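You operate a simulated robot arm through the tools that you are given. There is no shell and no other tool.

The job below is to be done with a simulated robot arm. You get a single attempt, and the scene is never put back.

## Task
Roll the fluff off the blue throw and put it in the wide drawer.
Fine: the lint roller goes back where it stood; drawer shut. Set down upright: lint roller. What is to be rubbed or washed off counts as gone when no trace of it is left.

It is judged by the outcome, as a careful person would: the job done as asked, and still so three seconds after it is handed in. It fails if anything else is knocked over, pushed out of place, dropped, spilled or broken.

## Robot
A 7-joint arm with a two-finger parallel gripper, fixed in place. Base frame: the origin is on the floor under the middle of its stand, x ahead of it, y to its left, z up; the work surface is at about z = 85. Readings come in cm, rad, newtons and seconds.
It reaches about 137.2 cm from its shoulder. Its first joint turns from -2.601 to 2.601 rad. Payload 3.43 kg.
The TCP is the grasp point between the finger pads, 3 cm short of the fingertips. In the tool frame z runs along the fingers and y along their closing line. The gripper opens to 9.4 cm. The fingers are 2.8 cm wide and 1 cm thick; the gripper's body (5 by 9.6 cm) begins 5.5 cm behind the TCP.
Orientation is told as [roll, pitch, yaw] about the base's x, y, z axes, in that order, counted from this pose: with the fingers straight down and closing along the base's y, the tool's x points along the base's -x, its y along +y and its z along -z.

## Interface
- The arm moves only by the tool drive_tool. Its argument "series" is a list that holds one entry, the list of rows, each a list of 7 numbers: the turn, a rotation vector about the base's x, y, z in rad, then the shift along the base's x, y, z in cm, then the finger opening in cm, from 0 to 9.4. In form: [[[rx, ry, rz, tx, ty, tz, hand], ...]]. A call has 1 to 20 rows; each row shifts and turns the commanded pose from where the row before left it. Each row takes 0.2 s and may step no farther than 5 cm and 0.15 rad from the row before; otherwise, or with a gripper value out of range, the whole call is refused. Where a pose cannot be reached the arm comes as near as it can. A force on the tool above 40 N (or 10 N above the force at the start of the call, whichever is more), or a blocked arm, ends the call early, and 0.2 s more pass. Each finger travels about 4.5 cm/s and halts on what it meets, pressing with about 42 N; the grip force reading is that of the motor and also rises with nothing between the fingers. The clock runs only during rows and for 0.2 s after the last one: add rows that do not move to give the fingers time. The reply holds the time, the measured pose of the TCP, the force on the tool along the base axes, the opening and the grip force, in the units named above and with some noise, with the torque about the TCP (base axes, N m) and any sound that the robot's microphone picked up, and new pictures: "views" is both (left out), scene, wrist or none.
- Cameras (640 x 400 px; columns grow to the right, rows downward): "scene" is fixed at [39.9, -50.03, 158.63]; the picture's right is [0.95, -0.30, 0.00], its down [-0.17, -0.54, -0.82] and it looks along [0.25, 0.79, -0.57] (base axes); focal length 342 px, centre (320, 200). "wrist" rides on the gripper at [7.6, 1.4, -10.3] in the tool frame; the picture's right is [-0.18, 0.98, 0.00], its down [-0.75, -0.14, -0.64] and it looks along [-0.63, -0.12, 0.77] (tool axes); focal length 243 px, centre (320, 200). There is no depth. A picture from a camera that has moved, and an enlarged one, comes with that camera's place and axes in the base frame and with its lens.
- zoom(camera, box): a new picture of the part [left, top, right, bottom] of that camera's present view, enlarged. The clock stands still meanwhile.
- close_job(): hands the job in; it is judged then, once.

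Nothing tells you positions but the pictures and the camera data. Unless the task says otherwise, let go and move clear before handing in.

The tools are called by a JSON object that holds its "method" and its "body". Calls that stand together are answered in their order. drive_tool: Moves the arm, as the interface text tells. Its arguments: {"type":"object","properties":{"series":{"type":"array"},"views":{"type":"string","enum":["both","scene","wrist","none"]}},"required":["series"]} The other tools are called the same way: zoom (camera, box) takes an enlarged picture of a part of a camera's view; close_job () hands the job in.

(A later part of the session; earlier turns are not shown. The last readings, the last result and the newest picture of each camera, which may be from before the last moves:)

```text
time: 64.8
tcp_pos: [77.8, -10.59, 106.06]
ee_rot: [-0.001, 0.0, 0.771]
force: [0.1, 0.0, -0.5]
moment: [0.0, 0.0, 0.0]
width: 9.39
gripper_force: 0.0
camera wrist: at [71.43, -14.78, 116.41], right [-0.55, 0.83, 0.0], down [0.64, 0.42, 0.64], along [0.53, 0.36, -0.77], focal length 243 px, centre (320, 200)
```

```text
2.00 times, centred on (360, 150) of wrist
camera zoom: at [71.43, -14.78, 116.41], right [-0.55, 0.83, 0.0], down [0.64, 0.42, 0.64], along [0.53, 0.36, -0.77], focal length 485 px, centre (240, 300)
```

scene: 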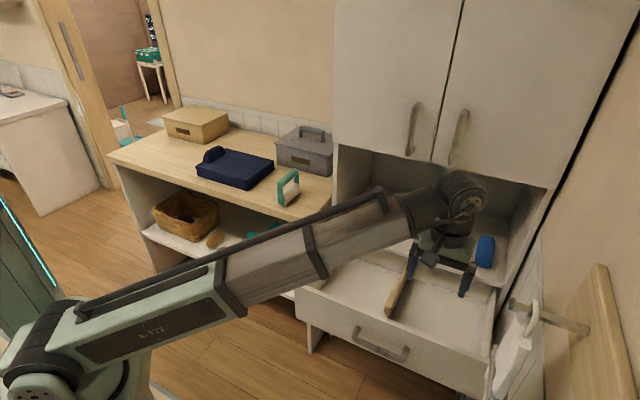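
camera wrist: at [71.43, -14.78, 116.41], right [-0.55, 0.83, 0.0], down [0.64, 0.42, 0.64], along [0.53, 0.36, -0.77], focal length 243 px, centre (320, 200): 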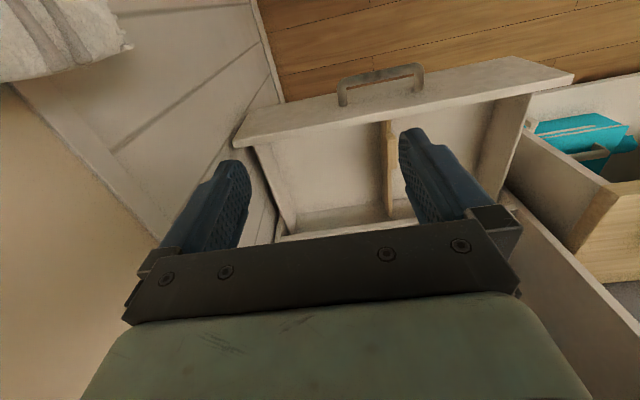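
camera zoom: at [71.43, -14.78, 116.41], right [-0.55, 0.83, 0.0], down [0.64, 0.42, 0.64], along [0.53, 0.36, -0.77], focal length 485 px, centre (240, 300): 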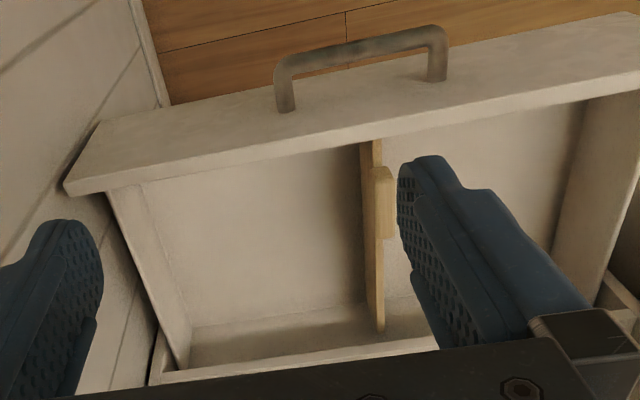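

The right-hand compartment is about 29–30 cm wide (s≈52 to 82), and the throw is about 26 × 20 cm with a ~3–4 cm thick upright tab at its far-left end, so it fits there with its long side across. I'll now go back over to the throw and look at its tab.

{"method": "drive_tool", "body": {"series": [[[0, 0, 0, -2.12, 4.25, 0.18, 9.4], [0, 0, 0, -2.12, 4.25, 0.18, 9.4], [0, 0, 0, -2.12, 4.25, 0.18, 9.4], [0, 0, 0, -2.12, 4.25, 0.18, 9.4], [0, 0, 0, -2.12, 4.25, 0.18, 9.4], [0, 0, 0, -2.12, 4.25, 0.18, 9.4], [0, 0, 0, -2.12, 4.25, 0.18, 9.4], [0, 0, 0, -2.12, 4.25, 0.18, 9.4], [0, 0, 0, -2.12, 4.25, 0.18, 9.4], [0, 0, 0, -2.12, 4.25, 0.18, 9.4], [0, 0, 0, -2.12, 4.25, 0.18, 9.4]]], "views": "none"}}

{"method": "drive_tool", "body": {"series": [[[0, 0, 0, -2.12, 4.25, 0.18, 9.4], [0, 0, 0, -2.12, 4.25, 0.18, 9.4], [0, 0, 0, -2.12, 4.25, 0.18, 9.4], [0, 0, 0, -2.12, 4.25, 0.18, 9.4], [0, 0, 0, -2.12, 4.25, 0.18, 9.4], [0, 0, 0, -2.12, 4.25, 0.18, 9.4], [0, 0, 0, -2.12, 4.25, 0.18, 9.4], [0, 0, 0, -2.12, 4.25, 0.18, 9.4], [0, 0, 0, -2.12, 4.25, 0.18, 9.4], [0, 0, 0, -2.12, 4.25, 0.18, 9.4], [0, 0, 0, -2.12, 4.25, 0.18, 9.4], [0, 0, 0, 0, 0, 0, 9.4]]], "views": "both"}}

{"method": "zoom", "body": {"camera": "wrist", "box": [180, 0, 480, 230]}}

```text
time: 66.6
tcp_pos: [61.4, 23.2, 107.26]
ee_rot: [-0.002, -0.005, 0.78]
force: [1.5, 3.4, -4.0]
moment: [-0.25, -0.07, -0.16]
width: 9.4
gripper_force: 0.1
stopped in row 9: the force on the tool passed its limit at 54 N (the readings are from after the stop); the commanded pose is now the measured one
```

```text
time: 67.1
tcp_pos: [58.11, 29.4, 107.54]
ee_rot: [-0.006, -0.013, 0.781]
force: [0.8, 1.4, -1.1]
moment: [-0.1, -0.02, -0.06]
width: 9.4
gripper_force: 0.1
stopped in row 2: the force on the tool passed its limit at 52 N (the readings are from after the stop); the commanded pose is now the measured one
camera wrist: at [51.62, 24.92, 117.72], right [-0.56, 0.83, 0.0], down [0.63, 0.43, 0.65], along [0.54, 0.36, -0.76], focal length 243 px, centre (320, 200)
```

scene: 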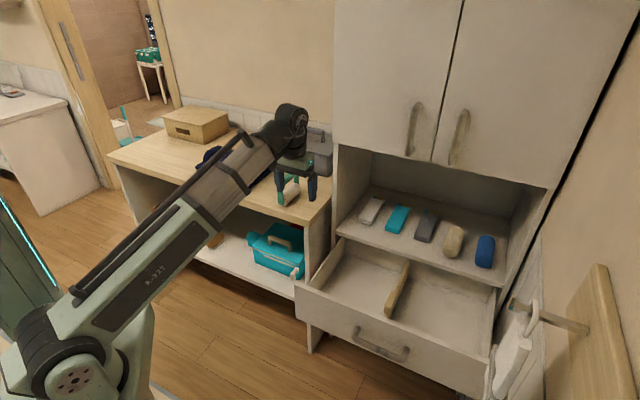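
wrist: 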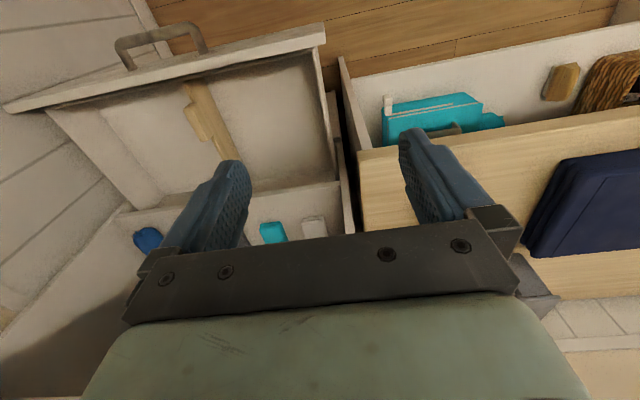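

```text
1.74 times, centred on (330, 115) of wrist
camera zoom: at [51.62, 24.92, 117.72], right [-0.56, 0.83, 0.0], down [0.63, 0.43, 0.65], along [0.54, 0.36, -0.76], focal length 422 px, centre (303, 348)
```

zoom: 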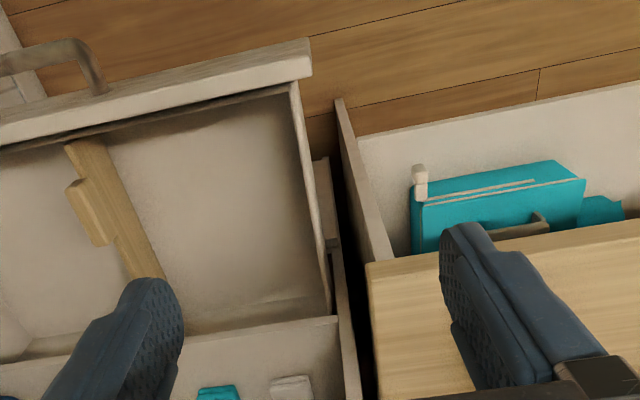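

The stop came from moving fast rather than a touch (nothing is near). I'll continue more slowly and straighten the small tilt.

{"method": "drive_tool", "body": {"series": [[[-0.0016, 0.0045, -0.005, -0.8, 1.55, 0.1, 9.4], [-0.0016, 0.0045, -0.005, -1.5, 3.0, 0.15, 9.4], [-0.0016, 0.0045, -0.006, -1.5, 3.0, 0.15, 9.4], [0, 0, 0, -1.5, 3.0, 0.15, 9.4], [0, 0, 0, -1.5, 3.0, 0.15, 9.4], [0, 0, 0, -1.5, 3.0, 0.15, 9.4], [0, 0, 0, -1.5, 3.0, 0.15, 9.4], [0, 0, 0, -1.5, 3.0, 0.15, 9.4], [0, 0, 0, -1.5, 3.0, 0.15, 9.4], [0, 0, 0, -1.5, 3.0, 0.15, 9.4], [0, 0, 0, -1.5, 3.0, 0.15, 9.4], [0, 0, 0, -1.5, 3.0, 0.15, 9.4], [0, 0, 0, -1.5, 3.0, 0.15, 9.4], [0, 0, 0, -1.5, 3.0, 0.15, 9.4], [0, 0, 0, -1.5, 3.0, 0.15, 9.4], [0, 0, 0, -1.5, 3.0, 0.15, 9.4], [0, 0, 0, -1.5, 3.0, 0.15, 9.4], [0, 0, 0, -1.5, 3.0, 0.1, 9.4], [0, 0, 0, -0.8, 1.5, 0, 9.4], [0, 0, 0, 0, 0, 0, 9.4]]], "views": "both"}}

{"method": "zoom", "body": {"camera": "wrist", "box": [180, 0, 480, 230]}}

```text
time: 67.7
tcp_pos: [56.7, 32.3, 107.65]
ee_rot: [-0.005, -0.012, 0.78]
force: [-0.2, 0.6, -1.2]
moment: [-0.18, -0.07, -0.11]
width: 9.41
gripper_force: 0.1
stopped in row 2: the force on the tool passed its limit at 46 N (the readings are from after the stop); the commanded pose is now the measured one
camera wrist: at [50.17, 28.01, 117.88], right [-0.56, 0.83, 0.0], down [0.63, 0.43, 0.65], along [0.54, 0.36, -0.76], focal length 243 px, centre (320, 200)
```

scene: 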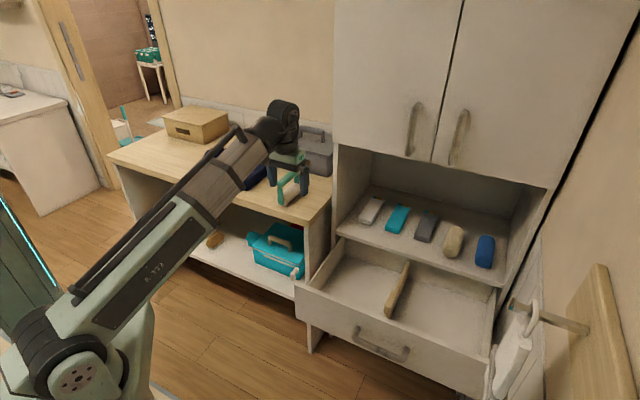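
wrist: 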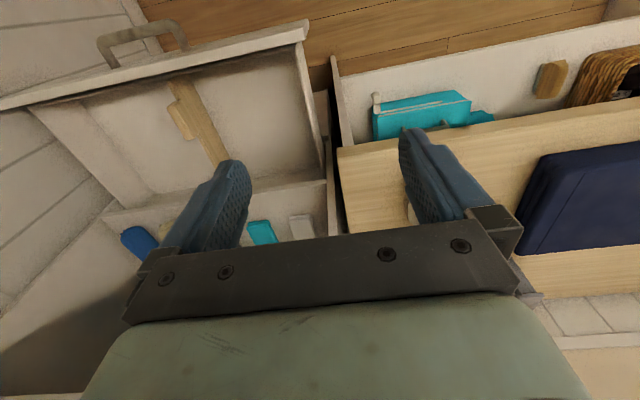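

```text
1.74 times, centred on (330, 115) of wrist
camera zoom: at [50.17, 28.01, 117.88], right [-0.56, 0.83, 0.0], down [0.63, 0.43, 0.65], along [0.54, 0.36, -0.76], focal length 422 px, centre (303, 348)
```

zoom: 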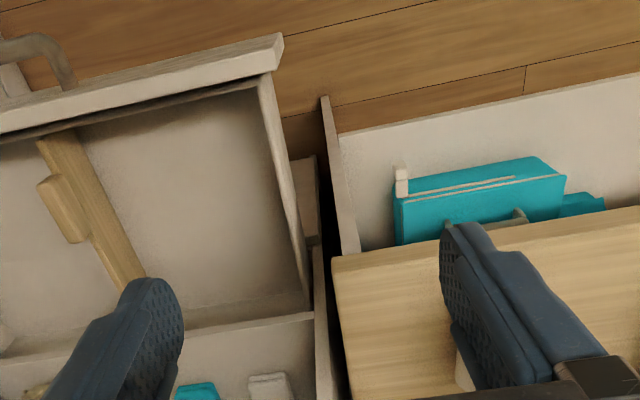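

All three stops happened at the same radius (~65 cm) at this height, so it is a wrist-bend limit: the tool can't point straight down that high that close in. I'll drop a few centimetres and continue.

{"method": "drive_tool", "body": {"series": [[[0, 0, 0, 0.3, 0.2, -2.0, 9.4], [-0.002, 0.0045, -0.005, 0, 0, -2.0, 9.4], [-0.0015, 0.0045, -0.005, 0, 0, -1.0, 9.4], [-0.0015, 0.0045, -0.005, 0, 0, 0, 9.4]]], "views": "none"}}

{"method": "drive_tool", "body": {"series": [[[0, 0, 0, -0.8, 1.5, 0, 9.4], [0, 0, 0, -1.5, 3.0, 0, 9.4], [0, 0, 0, -1.5, 3.0, 0, 9.4], [0, 0, 0, -1.5, 3.0, 0.2, 9.4], [0, 0, 0, -1.5, 3.0, 0.3, 9.4], [0, 0, 0, -1.5, 3.0, 0.4, 9.4], [0, 0, 0, -1.5, 3.0, 0.5, 9.4], [0, 0, 0, -1.5, 3.0, 0.5, 9.4], [0, 0, 0, -1.5, 3.0, 0.5, 9.4], [0, 0, 0, -1.5, 3.0, 0.5, 9.4], [0, 0, 0, -1.5, 3.0, 0.5, 9.4], [0, 0, 0, -1.5, 3.0, 0.5, 9.4], [0, 0, 0, -1.5, 3.0, 0.5, 9.4], [0, 0, 0, -1.5, 3.0, 0.5, 9.4], [0, 0, 0, -1.5, 3.0, 0.5, 9.4], [0, 0, 0, -1.5, 3.0, 0.5, 9.4], [0, 0, 0, -1.5, 3.0, 0, 9.4], [0, 0, 0, -1, 1.5, 0, 9.4], [0, 0, 0, 0, 0, 0, 9.4]]], "views": "both"}}

{"method": "zoom", "body": {"camera": "wrist", "box": [180, 0, 480, 230]}}

```text
time: 68.7
tcp_pos: [57.08, 32.5, 102.65]
ee_rot: [0.001, 0.002, 0.764]
force: [0.7, 0.5, 0.8]
moment: [0.02, -0.02, 0.0]
width: 9.38
gripper_force: 0.1
```

```text
time: 72.7
tcp_pos: [31.16, 83.63, 108.63]
ee_rot: [0.001, 0.001, 0.765]
force: [-0.6, 1.4, -0.3]
moment: [-0.03, -0.04, -0.01]
width: 9.4
gripper_force: 0.0
camera wrist: at [24.68, 79.43, 118.97], right [-0.55, 0.84, 0.0], down [0.64, 0.42, 0.64], along [0.54, 0.35, -0.77], focal length 243 px, centre (320, 200)
```

scene: 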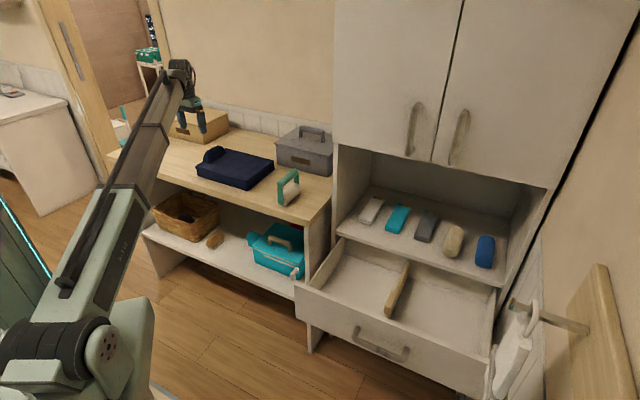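
wrist: 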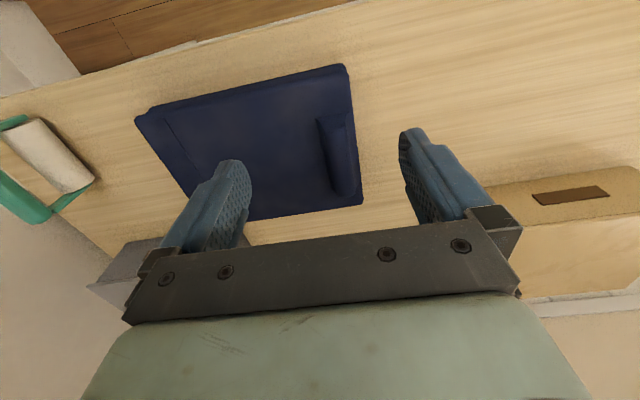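

```text
1.74 times, centred on (330, 115) of wrist
camera zoom: at [24.68, 79.43, 118.97], right [-0.55, 0.84, 0.0], down [0.64, 0.42, 0.64], along [0.54, 0.35, -0.77], focal length 422 px, centre (303, 348)
```

zoom: 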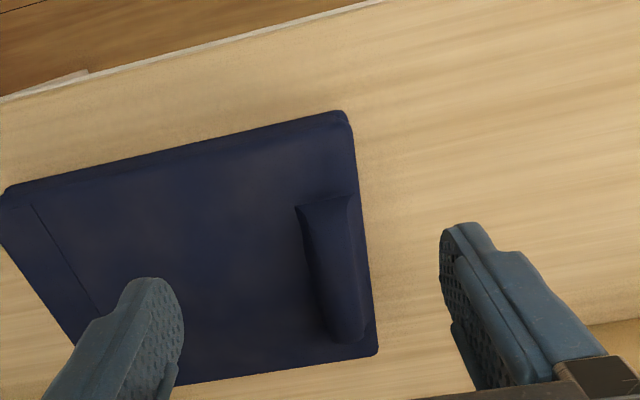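

Clear view of the clean throw and its tab. I'll zoom on the tab to get the grip point.

{"method": "zoom", "body": {"camera": "wrist", "box": [290, 50, 390, 220]}}

{"method": "zoom", "body": {"camera": "scene", "box": [190, 135, 240, 185]}}

```text
2.35 times, centred on (340, 135) of wrist
camera zoom: at [24.68, 79.43, 118.97], right [-0.55, 0.84, 0.0], down [0.64, 0.42, 0.64], along [0.54, 0.35, -0.77], focal length 571 px, centre (273, 353)
```

zoom: 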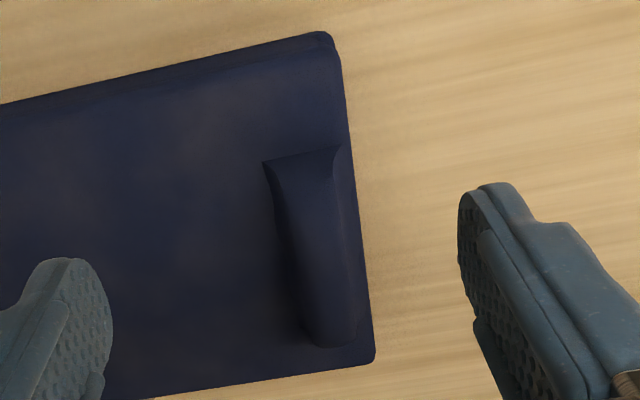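

```text
8.00 times, centred on (215, 160) of scene
camera zoom: at [39.9, -50.03, 158.63], right [0.95, -0.3, 0.0], down [-0.17, -0.54, -0.82], along [0.25, 0.79, -0.57], focal length 2736 px, centre (1160, 520)
```

zoom: 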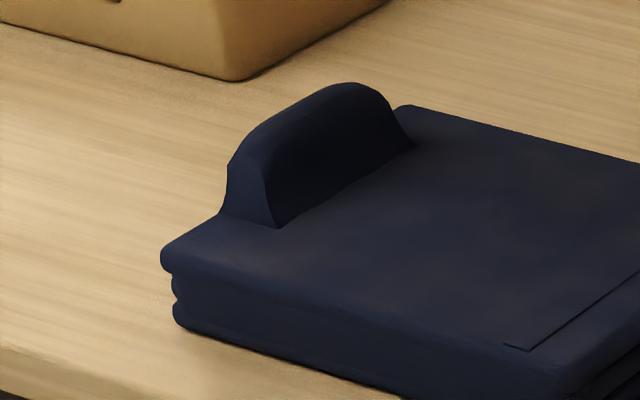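

The tab is about 3.7 cm thick at its base, 11 cm long, 4.5 cm tall, centred near (36.9, 90.0). I'll move over it and come down partway to confirm alignment.

{"method": "drive_tool", "body": {"series": [[[0, 0, 0, 1.9, 2.17, 0, 9.4], [0, 0, 0, 1.9, 2.17, 0, 9.4], [0, 0, 0, 1.9, 2.16, 0, 9.4], [0, 0, 0, 0, 0, -3, 9.4], [0, 0, 0, 0, 0, -3, 9.4], [0, 0, 0, 0, 0, -2, 9.4], [0, 0, 0, 0, 0, 0, 9.4]]], "views": "both"}}

{"method": "zoom", "body": {"camera": "scene", "box": [180, 90, 280, 190]}}

{"method": "zoom", "body": {"camera": "wrist", "box": [200, 20, 460, 240]}}

```text
time: 74.3
tcp_pos: [36.88, 90.22, 100.58]
ee_rot: [0.0, 0.002, 0.764]
force: [-0.4, 0.6, 0.4]
moment: [-0.03, -0.03, -0.01]
width: 9.42
gripper_force: 0.0
camera wrist: at [30.44, 85.91, 110.92], right [-0.55, 0.84, 0.0], down [0.64, 0.42, 0.64], along [0.54, 0.35, -0.77], focal length 243 px, centre (320, 200)
```

scene: 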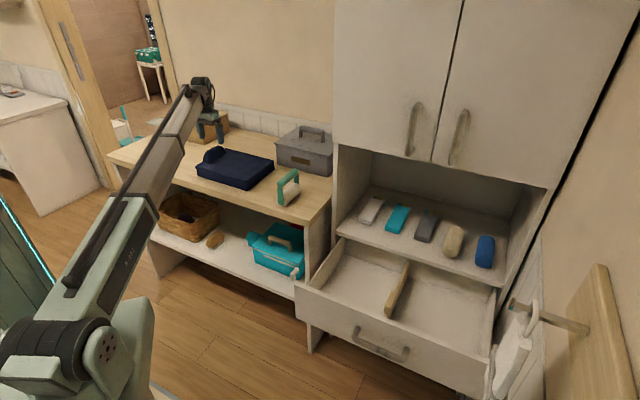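
wrist: 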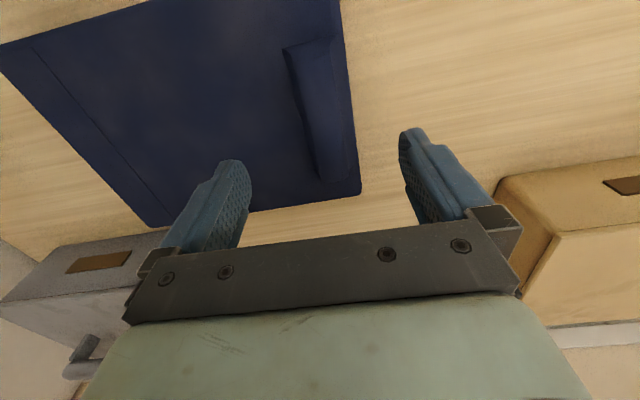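

```text
4.00 times, centred on (230, 140) of scene
camera zoom: at [39.9, -50.03, 158.63], right [0.95, -0.3, 0.0], down [-0.17, -0.54, -0.82], along [0.25, 0.79, -0.57], focal length 1368 px, centre (680, 440)
```

zoom: 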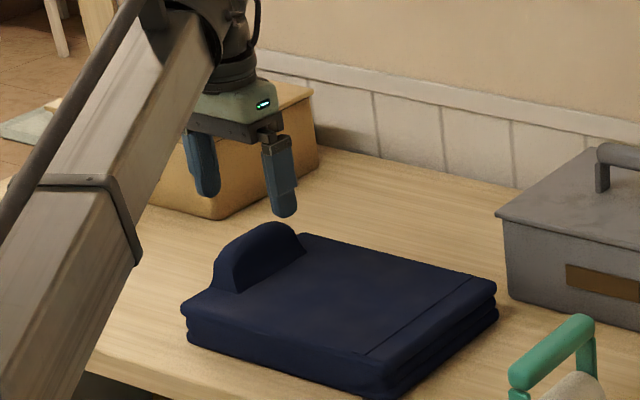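

```text
1.82 times, centred on (330, 130) of wrist
camera zoom: at [30.44, 85.91, 110.92], right [-0.55, 0.84, 0.0], down [0.64, 0.42, 0.64], along [0.54, 0.35, -0.77], focal length 441 px, centre (302, 327)
```

zoom: 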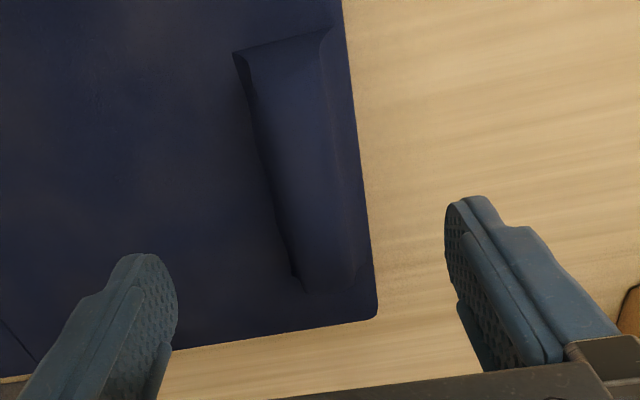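

The measured centre of the tab is (37.2, 90.6). I'll nudge there and descend so the fingertips stop just above the throw's top surface.

{"method": "drive_tool", "body": {"series": [[[0, 0, 0, 0.25, 0.5, -2.0, 9.4], [0, 0, 0, 0, 0, -2.0, 9.4], [0, 0, 0, 0, 0, -1.5, 9.4], [0, 0, 0, 0, 0, -1.0, 9.4], [0, 0, 0, 0, 0, -0.5, 9.4], [0, 0, 0, 0, 0, 0, 9.4]]], "views": "both"}}

{"method": "zoom", "body": {"camera": "scene", "box": [180, 110, 260, 190]}}

```text
time: 75.7
tcp_pos: [37.1, 90.55, 93.63]
ee_rot: [0.004, 0.002, 0.765]
force: [0.4, -0.5, 1.0]
moment: [-0.03, 0.03, 0.02]
width: 9.41
gripper_force: 0.1
camera wrist: at [30.67, 86.37, 103.93], right [-0.55, 0.84, 0.0], down [0.64, 0.42, 0.64], along [0.54, 0.35, -0.77], focal length 243 px, centre (320, 200)
```

scene: 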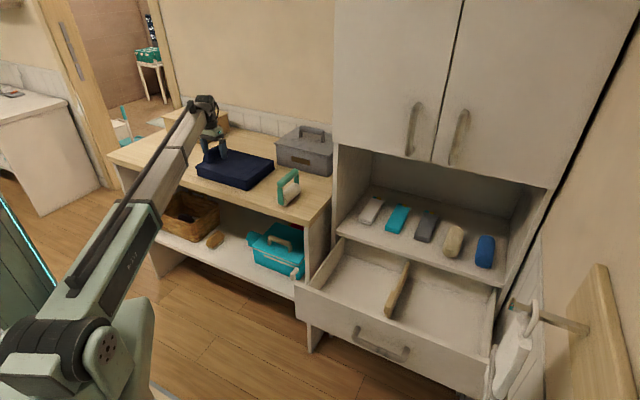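
wrist: 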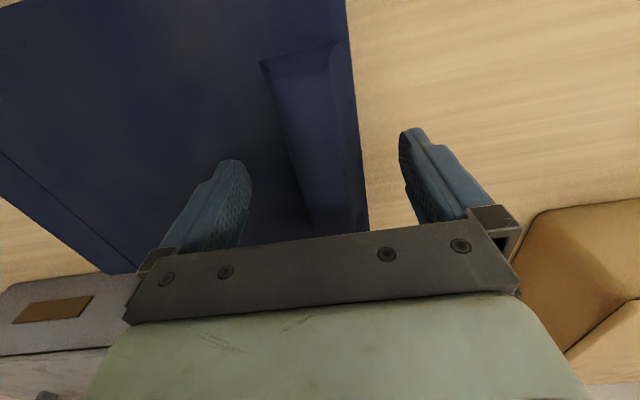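

```text
5.00 times, centred on (220, 150) of scene
camera zoom: at [39.9, -50.03, 158.63], right [0.95, -0.3, 0.0], down [-0.17, -0.54, -0.82], along [0.25, 0.79, -0.57], focal length 1710 px, centre (820, 450)
```

zoom: 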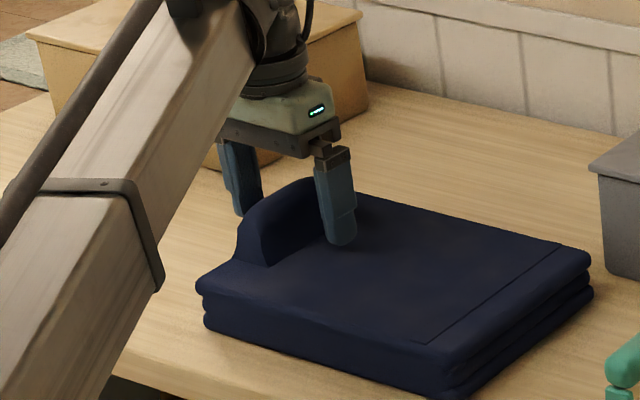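

The fingers straddle the tab. I'll close on it.

{"method": "drive_tool", "body": {"series": [[[0, 0, 0, 0, 0, 0, 6], [0, 0, 0, 0, 0, 0, 4.5], [0, 0, 0, 0, 0, 0, 3], [0, 0, 0, 0, 0, 0, 1], [0, 0, 0, 0, 0, 0, 0], [0, 0, 0, 0, 0, 0, 0]]], "views": "both"}}

{"method": "zoom", "body": {"camera": "scene", "box": [180, 110, 260, 190]}}

```text
time: 77.1
tcp_pos: [37.15, 90.5, 93.62]
ee_rot: [-0.001, 0.003, 0.766]
force: [-0.2, 1.0, 0.4]
moment: [-0.11, -0.07, 0.38]
width: 3.02
gripper_force: 42.4
camera wrist: at [30.69, 86.36, 103.95], right [-0.55, 0.84, 0.0], down [0.64, 0.42, 0.64], along [0.54, 0.35, -0.77], focal length 243 px, centre (320, 200)
```

scene: 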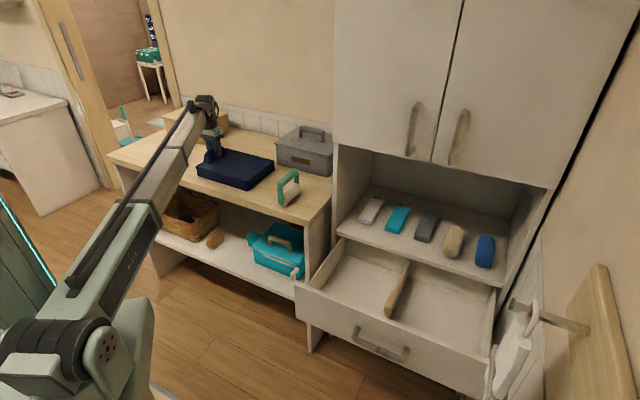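
wrist: 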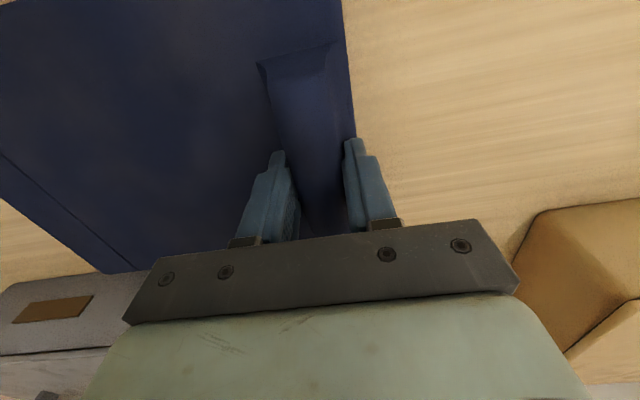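

```text
5.00 times, centred on (220, 150) of scene
camera zoom: at [39.9, -50.03, 158.63], right [0.95, -0.3, 0.0], down [-0.17, -0.54, -0.82], along [0.25, 0.79, -0.57], focal length 1710 px, centre (820, 450)
```

zoom: 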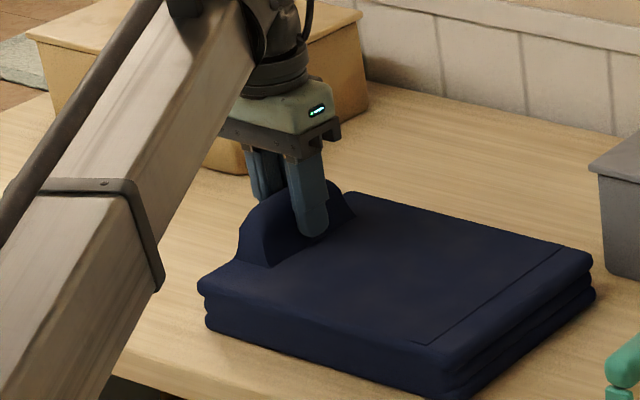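

Gripped at 3.0 cm. I'll lift a little and check weight and sag.

{"method": "drive_tool", "body": {"series": [[[0, 0, 0, 0, 0, 0.5, 0], [0, 0, 0, 0, 0, 1.0, 0], [0, 0, 0, 0, 0, 1.5, 0], [0, 0, 0, 0, 0, 0, 0], [0, 0, 0, 0, 0, 0, 0]]], "views": "both"}}

{"method": "zoom", "body": {"camera": "scene", "box": [180, 100, 290, 200]}}

```text
time: 78.3
tcp_pos: [37.18, 90.61, 96.51]
ee_rot: [0.0, 0.002, 0.764]
force: [-0.3, -0.1, -4.2]
moment: [0.33, 0.31, -0.02]
width: 3.02
gripper_force: 42.0
camera wrist: at [30.7, 86.34, 106.89], right [-0.55, 0.84, 0.0], down [0.64, 0.42, 0.64], along [0.54, 0.35, -0.77], focal length 243 px, centre (320, 200)
```

scene: 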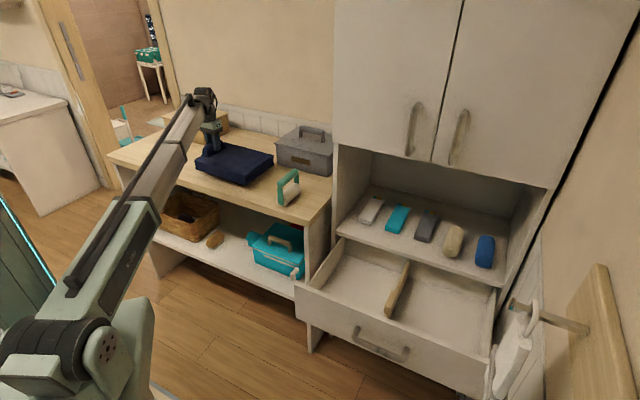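
wrist: 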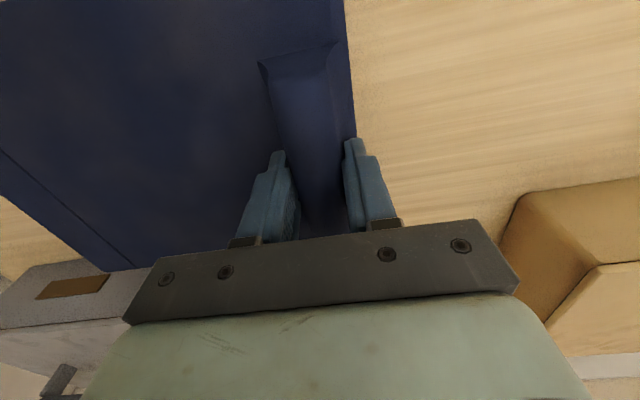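

```text
4.00 times, centred on (235, 150) of scene
camera zoom: at [39.9, -50.03, 158.63], right [0.95, -0.3, 0.0], down [-0.17, -0.54, -0.82], along [0.25, 0.79, -0.57], focal length 1368 px, centre (660, 400)
```

zoom: 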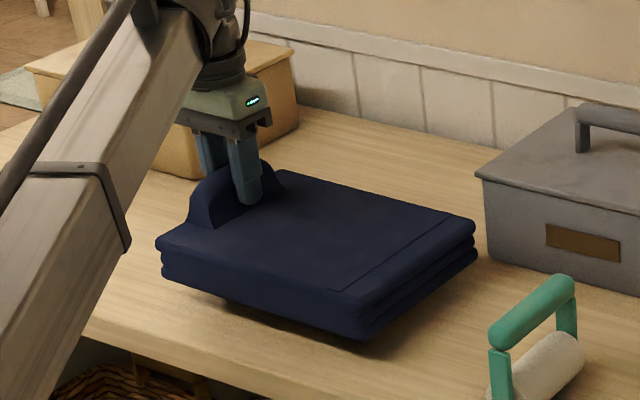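

The throw hangs level, weighing about 0.43 kg. I'll lift it higher and draw it back off the counter, away from the roller.

{"method": "drive_tool", "body": {"series": [[[0, 0, 0, 0, 0, 1.5, 0], [0, 0, 0, 0, 0, 2.5, 0], [0, 0, 0, 0, 0, 2.5, 0], [0, 0, 0, 0, 0, 2.0, 0], [0, 0, 0, 0, 0, 1.5, 0], [0, 0, 0, -1.2, -1.16, 0, 0], [0, 0, 0, -2.0, -1.93, 0, 0], [0, 0, 0, -2.0, -1.93, 0, 0], [0, 0, 0, -2.0, -1.93, 0, 0], [0, 0, 0, -2.0, -1.93, 0, 0], [0, 0, 0, -2.0, -1.93, 0, 0], [0, 0, 0, -2.0, -1.93, 0, 0], [0, 0, 0, -2.0, -1.93, 0, 0], [0, 0, 0, -2.0, -1.93, 0, 0], [0, 0, 0, -2.0, -1.93, 0, 0], [0, 0, 0, -1.4, -1.35, 0, 0], [0, 0, 0, 0, 0, 0, 0]]], "views": "both"}}

```text
time: 81.9
tcp_pos: [16.75, 70.63, 106.49]
ee_rot: [-0.001, 0.003, 0.763]
force: [-0.4, 0.0, -5.4]
moment: [0.35, 0.28, 0.03]
width: 3.03
gripper_force: 41.9
camera wrist: at [10.2, 66.4, 116.83], right [-0.55, 0.84, 0.0], down [0.64, 0.42, 0.64], along [0.54, 0.35, -0.77], focal length 243 px, centre (320, 200)
```

scene: 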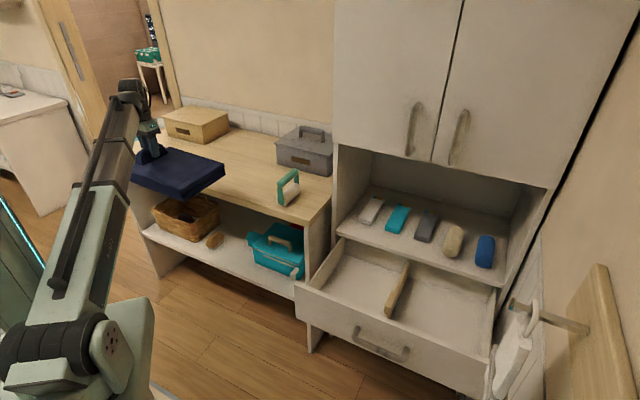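
wrist: 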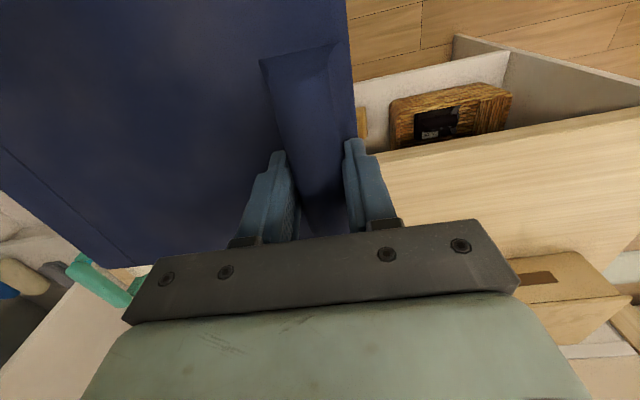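

Now I'll carry it sideways in front of the furniture toward the drawer, staying low enough for the wrist limit.

{"method": "drive_tool", "body": {"series": [[[0, 0, 0, 1.04, -1.08, -0.5, 0], [0, 0, 0, 2.085, -2.157, -1.0, 0], [0, 0, 0, 2.085, -2.157, -1.0, 0], [0, 0, 0, 2.085, -2.157, -1.0, 0], [0, 0, 0, 2.085, -2.157, -1.0, 0], [0, 0, 0, 2.085, -2.157, -1.0, 0], [0, 0, 0, 2.085, -2.157, 0, 0], [0, 0, 0, 2.085, -2.157, 0, 0], [0, 0, 0, 2.085, -2.157, 0, 0], [0, 0, 0, 2.085, -2.157, 0, 0], [0, 0, 0, 2.085, -2.157, 0, 0], [0, 0, 0, 2.085, -2.157, 0, 0], [0, 0, 0, 2.085, -2.157, 0, 0], [0, 0, 0, 2.085, -2.157, 0, 0], [0, 0, 0, 2.085, -2.157, 0, 0], [0, 0, 0, 2.085, -2.157, 0, 0], [0, 0, 0, 1.04, -1.08, 0, 0], [0, 0, 0, 0, 0, 0, 0]]], "views": "both"}}

```text
time: 85.7
tcp_pos: [49.96, 36.12, 101.12]
ee_rot: [0.001, 0.001, 0.765]
force: [0.1, -0.7, -3.0]
moment: [0.34, 0.29, -0.01]
width: 3.01
gripper_force: 41.8
camera wrist: at [43.52, 31.91, 111.5], right [-0.55, 0.84, 0.0], down [0.64, 0.42, 0.64], along [0.54, 0.35, -0.77], focal length 243 px, centre (320, 200)
```

scene: 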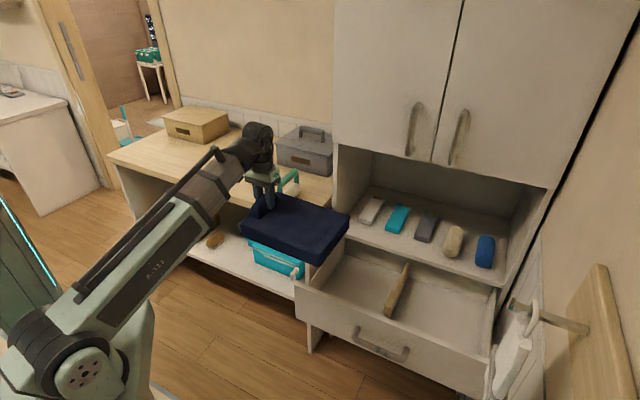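
wrist: 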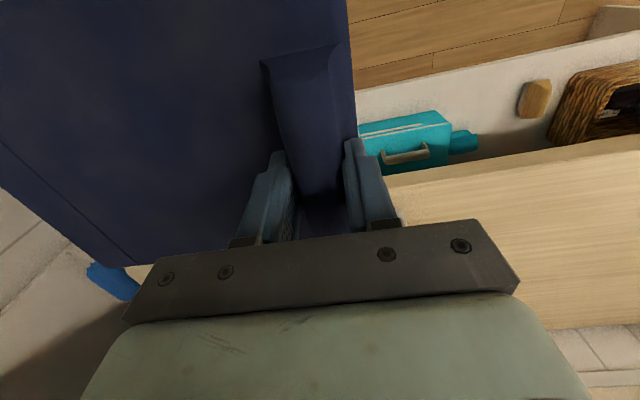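

Carrying nicely. I'll continue diagonally to directly above the right-hand compartment (TCP ≈ (91.5, 13.6)), still high.

{"method": "drive_tool", "body": {"series": [[[0, 0, 0, 1.387, -0.75, 0, 0], [0, 0, 0, 2.773, -1.5, 0, 0], [0, 0, 0, 2.773, -1.5, 0, 0], [0, 0, 0, 2.773, -1.5, 0, 0], [0, 0, 0, 2.773, -1.5, 0, 0], [0, 0, 0, 2.773, -1.5, 0, 0], [0, 0, 0, 2.773, -1.5, 0, 0], [0, 0, 0, 2.773, -1.5, 0, 0], [0, 0, 0, 2.773, -1.5, 0, 0], [0, 0, 0, 2.773, -1.5, 0, 0], [0, 0, 0, 2.773, -1.5, 0, 0], [0, 0, 0, 2.773, -1.5, 0, 0], [0, 0, 0, 2.773, -1.5, 0, 0], [0, 0, 0, 2.773, -1.5, 0, 0], [0, 0, 0, 2.773, -1.5, 0, 0], [0, 0, 0, 1.387, -0.75, 0, 0], [0, 0, 0, 0, 0, 0, 0]]], "views": "both"}}

{"method": "zoom", "body": {"camera": "scene", "box": [300, 150, 540, 370]}}

```text
time: 89.3
tcp_pos: [91.67, 13.5, 101.02]
ee_rot: [0.001, 0.003, 0.765]
force: [0.4, -0.1, -5.4]
moment: [0.35, 0.31, 0.02]
width: 3.0
gripper_force: 42.2
camera wrist: at [85.19, 9.33, 111.39], right [-0.55, 0.84, 0.0], down [0.64, 0.42, 0.64], along [0.54, 0.35, -0.77], focal length 243 px, centre (320, 200)
```

scene: 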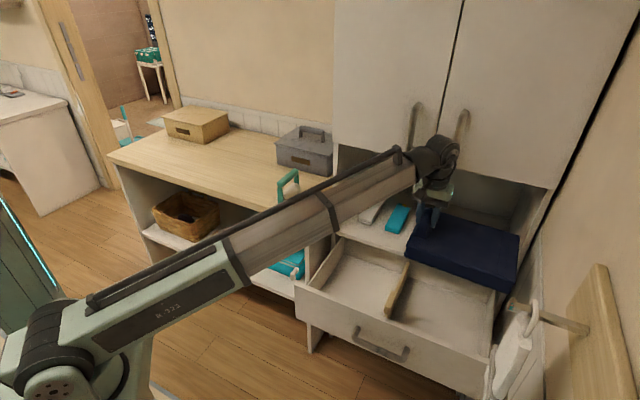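
wrist: 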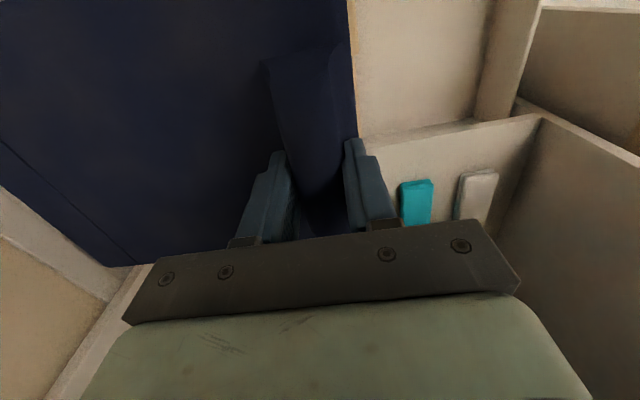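

```text
1.82 times, centred on (420, 260) of scene
camera zoom: at [39.9, -50.03, 158.63], right [0.95, -0.3, 0.0], down [-0.17, -0.54, -0.82], along [0.25, 0.79, -0.57], focal length 622 px, centre (138, 91)
```

zoom: 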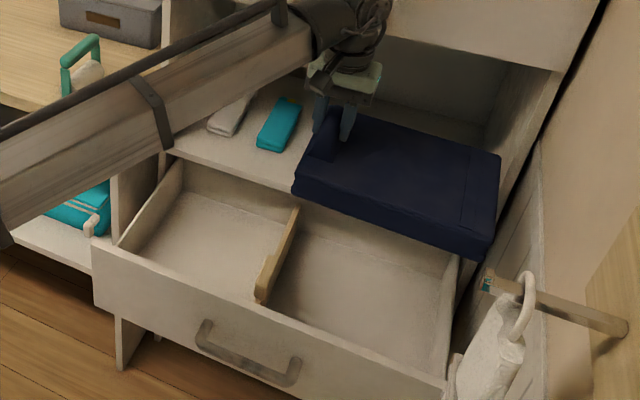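

The throw is above the right-hand compartment, its right end at s≈78.9 against the wall at ≈80. I'll lower to just above the drawer rim and check clearances.

{"method": "drive_tool", "body": {"series": [[[0, 0, 0.005, 0, 0, -1.5, 0], [0, 0, 0.005, 0, 0, -3, 0], [0, 0, 0, 0, 0, -3, 0], [0, 0, 0, 0, 0, -3, 0], [0, 0, 0, 0, 0, -3, 0], [0, 0, 0, 0, 0, -3, 0], [0, 0, 0, 0, 0, -2.5, 0], [0, 0, 0, 0, 0, -1.5, 0], [0, 0, 0, 0, 0, 0, 0]]], "views": "both"}}

{"method": "zoom", "body": {"camera": "scene", "box": [340, 200, 520, 370]}}

{"method": "zoom", "body": {"camera": "wrist", "box": [240, 0, 500, 220]}}

```text
time: 91.3
tcp_pos: [91.4, 13.68, 80.5]
ee_rot: [0.001, 0.001, 0.775]
force: [-0.9, -0.2, -4.1]
moment: [0.34, 0.31, 0.02]
width: 3.03
gripper_force: 41.8
camera wrist: at [85.05, 9.34, 90.89], right [-0.56, 0.83, 0.0], down [0.64, 0.43, 0.64], along [0.53, 0.36, -0.77], focal length 243 px, centre (320, 200)
```

scene: 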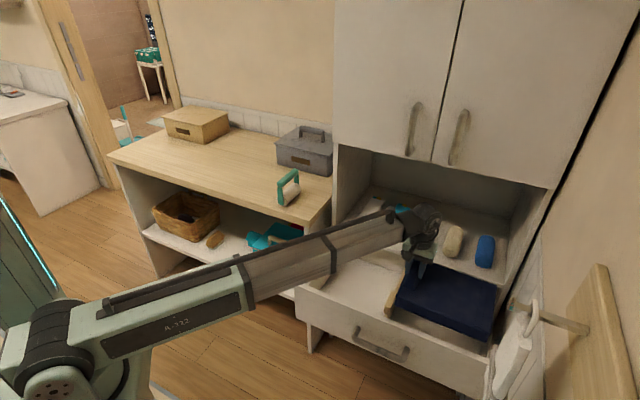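
wrist: 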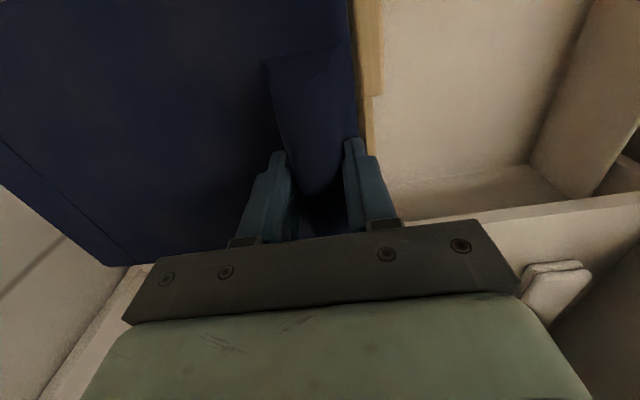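

```text
2.35 times, centred on (430, 285) of scene
camera zoom: at [39.9, -50.03, 158.63], right [0.95, -0.3, 0.0], down [-0.17, -0.54, -0.82], along [0.25, 0.79, -0.57], focal length 805 px, centre (61, 0)
```

zoom: 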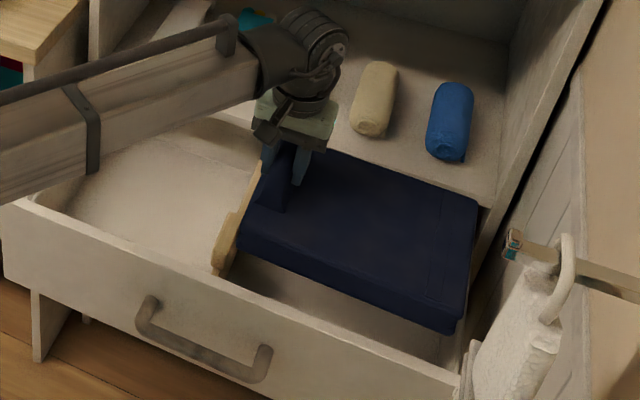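

```text
1.82 times, centred on (370, 110) of wrist
camera zoom: at [85.05, 9.34, 90.89], right [-0.56, 0.83, 0.0], down [0.64, 0.43, 0.64], along [0.53, 0.36, -0.77], focal length 441 px, centre (229, 364)
```

zoom: 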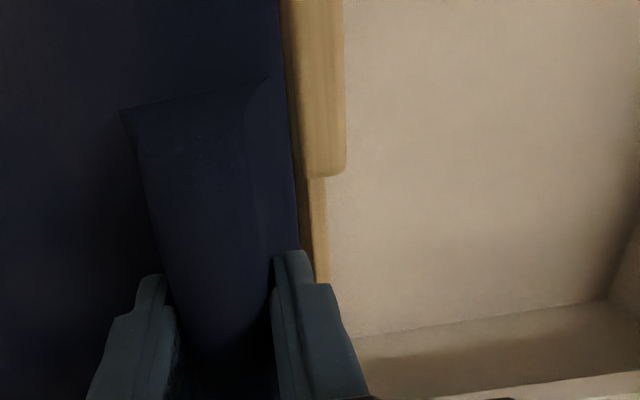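

Clearance on the divider side looks like 1.7 cm. I'll check the right-hand side more closely.

{"method": "zoom", "body": {"camera": "scene", "box": [450, 260, 520, 360]}}

{"method": "zoom", "body": {"camera": "wrist", "box": [0, 120, 180, 320]}}

```text
4.00 times, centred on (485, 310) of scene
camera zoom: at [39.9, -50.03, 158.63], right [0.95, -0.3, 0.0], down [-0.17, -0.54, -0.82], along [0.25, 0.79, -0.57], focal length 1368 px, centre (-340, -240)
```

zoom: 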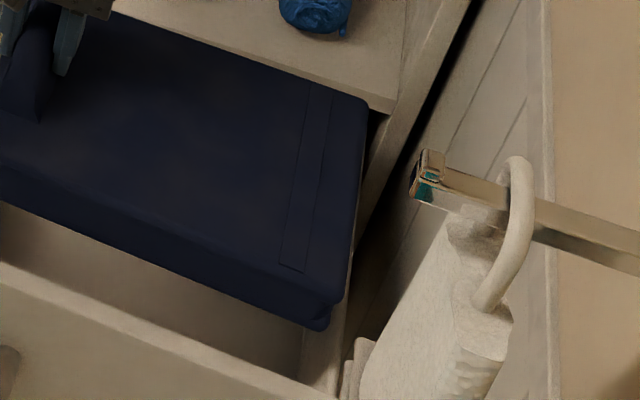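

```text
2.00 times, centred on (90, 220) of wrist
camera zoom: at [85.05, 9.34, 90.89], right [-0.56, 0.83, 0.0], down [0.64, 0.43, 0.64], along [0.53, 0.36, -0.77], focal length 485 px, centre (780, 160)
```

zoom: 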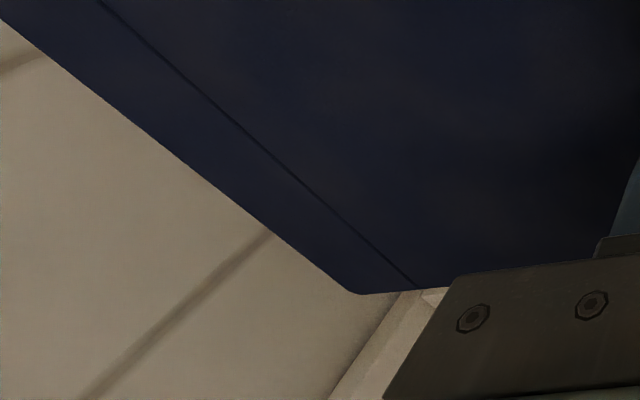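

Right-hand margin is only ~0.7 cm versus 1.7 cm at the divider, so I'll shift 0.5 cm toward the divider and lower into the compartment in stages, watching the force.

{"method": "drive_tool", "body": {"series": [[[0, 0, 0, -0.35, 0.357, 0, 0], [0, 0, 0, 0, 0, -1, 0], [0, 0, 0, 0, 0, -1.5, 0], [0, 0, 0, 0, 0, -1.5, 0], [0, 0, 0, 0, 0, -1.5, 0], [0, 0, 0, 0, 0, -1.5, 0], [0, 0, 0, 0, 0, 0, 0]]], "views": "both"}}

{"method": "zoom", "body": {"camera": "scene", "box": [380, 240, 520, 370]}}

{"method": "zoom", "body": {"camera": "wrist", "box": [240, 0, 500, 220]}}

```text
time: 92.9
tcp_pos: [91.3, 13.93, 73.59]
ee_rot: [0.002, 0.001, 0.775]
force: [0.0, -0.5, -4.3]
moment: [0.35, 0.27, 0.01]
width: 3.01
gripper_force: 42.3
camera wrist: at [84.84, 9.74, 83.86], right [-0.56, 0.83, 0.0], down [0.64, 0.43, 0.64], along [0.53, 0.36, -0.77], focal length 243 px, centre (320, 200)
```

scene: 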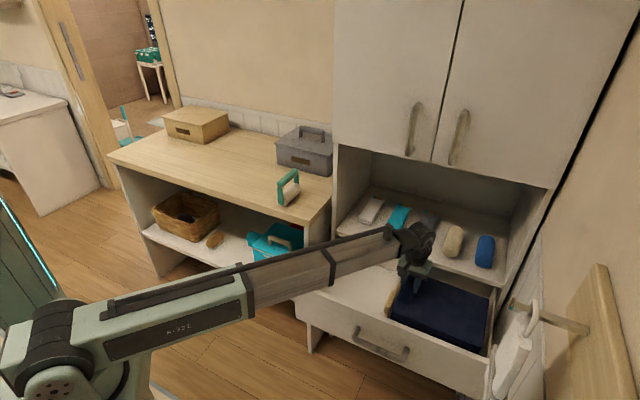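
wrist: 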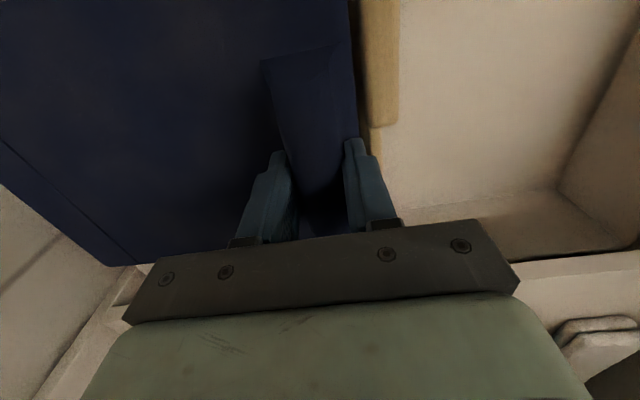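

```text
3.08 times, centred on (450, 305) of scene
camera zoom: at [39.9, -50.03, 158.63], right [0.95, -0.3, 0.0], down [-0.17, -0.54, -0.82], along [0.25, 0.79, -0.57], focal length 1052 px, centre (-80, -123)
```

zoom: 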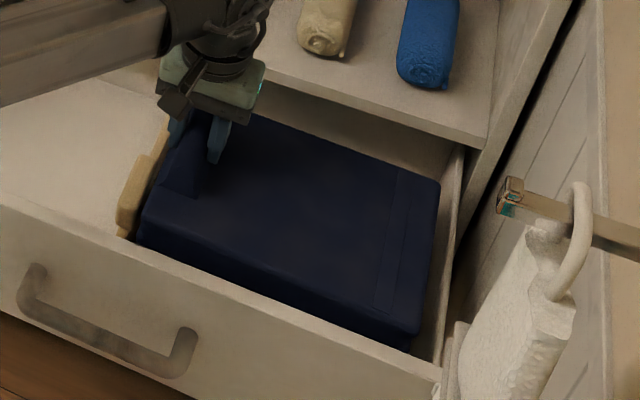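

```text
1.82 times, centred on (370, 110) of wrist
camera zoom: at [84.84, 9.74, 83.86], right [-0.56, 0.83, 0.0], down [0.64, 0.43, 0.64], along [0.53, 0.36, -0.77], focal length 441 px, centre (229, 364)
```

zoom: 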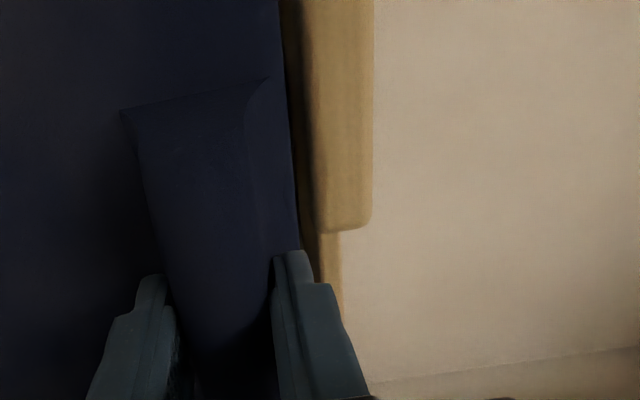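

Both sides show clear gaps. I'll continue down.

{"method": "drive_tool", "body": {"series": [[[0, 0, 0, 0, 0, -1.5, 0], [0, 0, 0, 0, 0, -1.5, 0], [0, 0, 0, 0, 0, -1.5, 0], [0, 0, 0, 0, 0, -1.5, 0], [0, 0, 0, 0, 0, -1.5, 0], [0, 0, 0, 0, 0, 0, 0]]], "views": "both"}}

{"method": "zoom", "body": {"camera": "scene", "box": [380, 240, 520, 370]}}

{"method": "zoom", "body": {"camera": "wrist", "box": [240, 0, 500, 220]}}

```text
time: 94.3
tcp_pos: [91.3, 14.06, 66.04]
ee_rot: [0.002, 0.001, 0.775]
force: [-0.1, 0.5, -4.4]
moment: [0.37, 0.34, 0.0]
width: 3.0
gripper_force: 42.2
camera wrist: at [84.79, 9.73, 76.29], right [-0.56, 0.83, 0.0], down [0.64, 0.43, 0.64], along [0.53, 0.36, -0.77], focal length 243 px, centre (320, 200)
```

scene: 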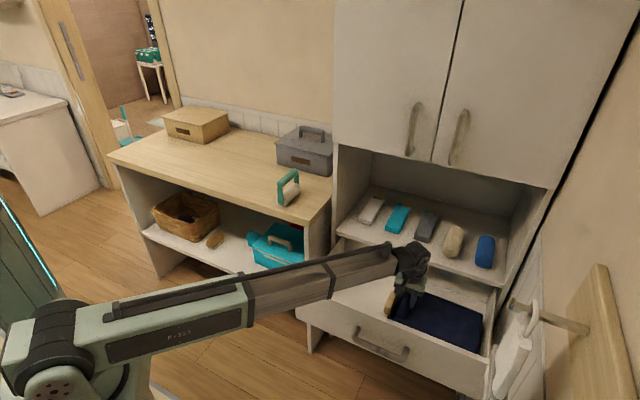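
wrist: 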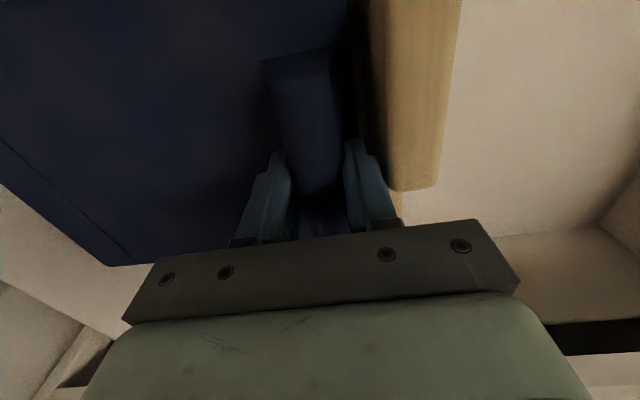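

```text
3.08 times, centred on (450, 305) of scene
camera zoom: at [39.9, -50.03, 158.63], right [0.95, -0.3, 0.0], down [-0.17, -0.54, -0.82], along [0.25, 0.79, -0.57], focal length 1052 px, centre (-80, -123)
```

zoom: 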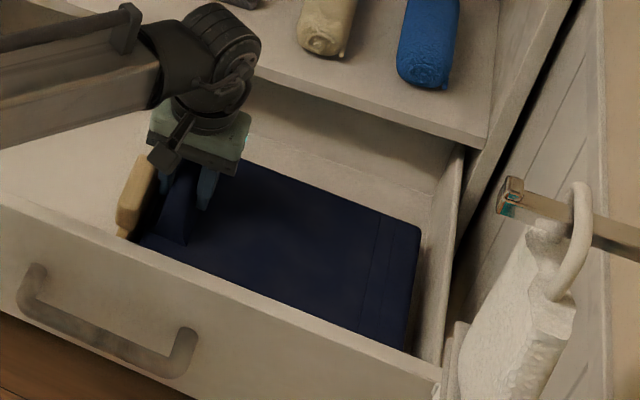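

```text
1.82 times, centred on (370, 110) of wrist
camera zoom: at [84.79, 9.73, 76.29], right [-0.56, 0.83, 0.0], down [0.64, 0.43, 0.64], along [0.53, 0.36, -0.77], focal length 441 px, centre (229, 364)
```

zoom: 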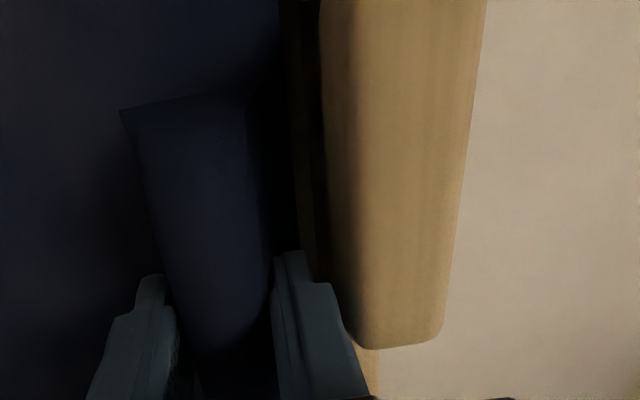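

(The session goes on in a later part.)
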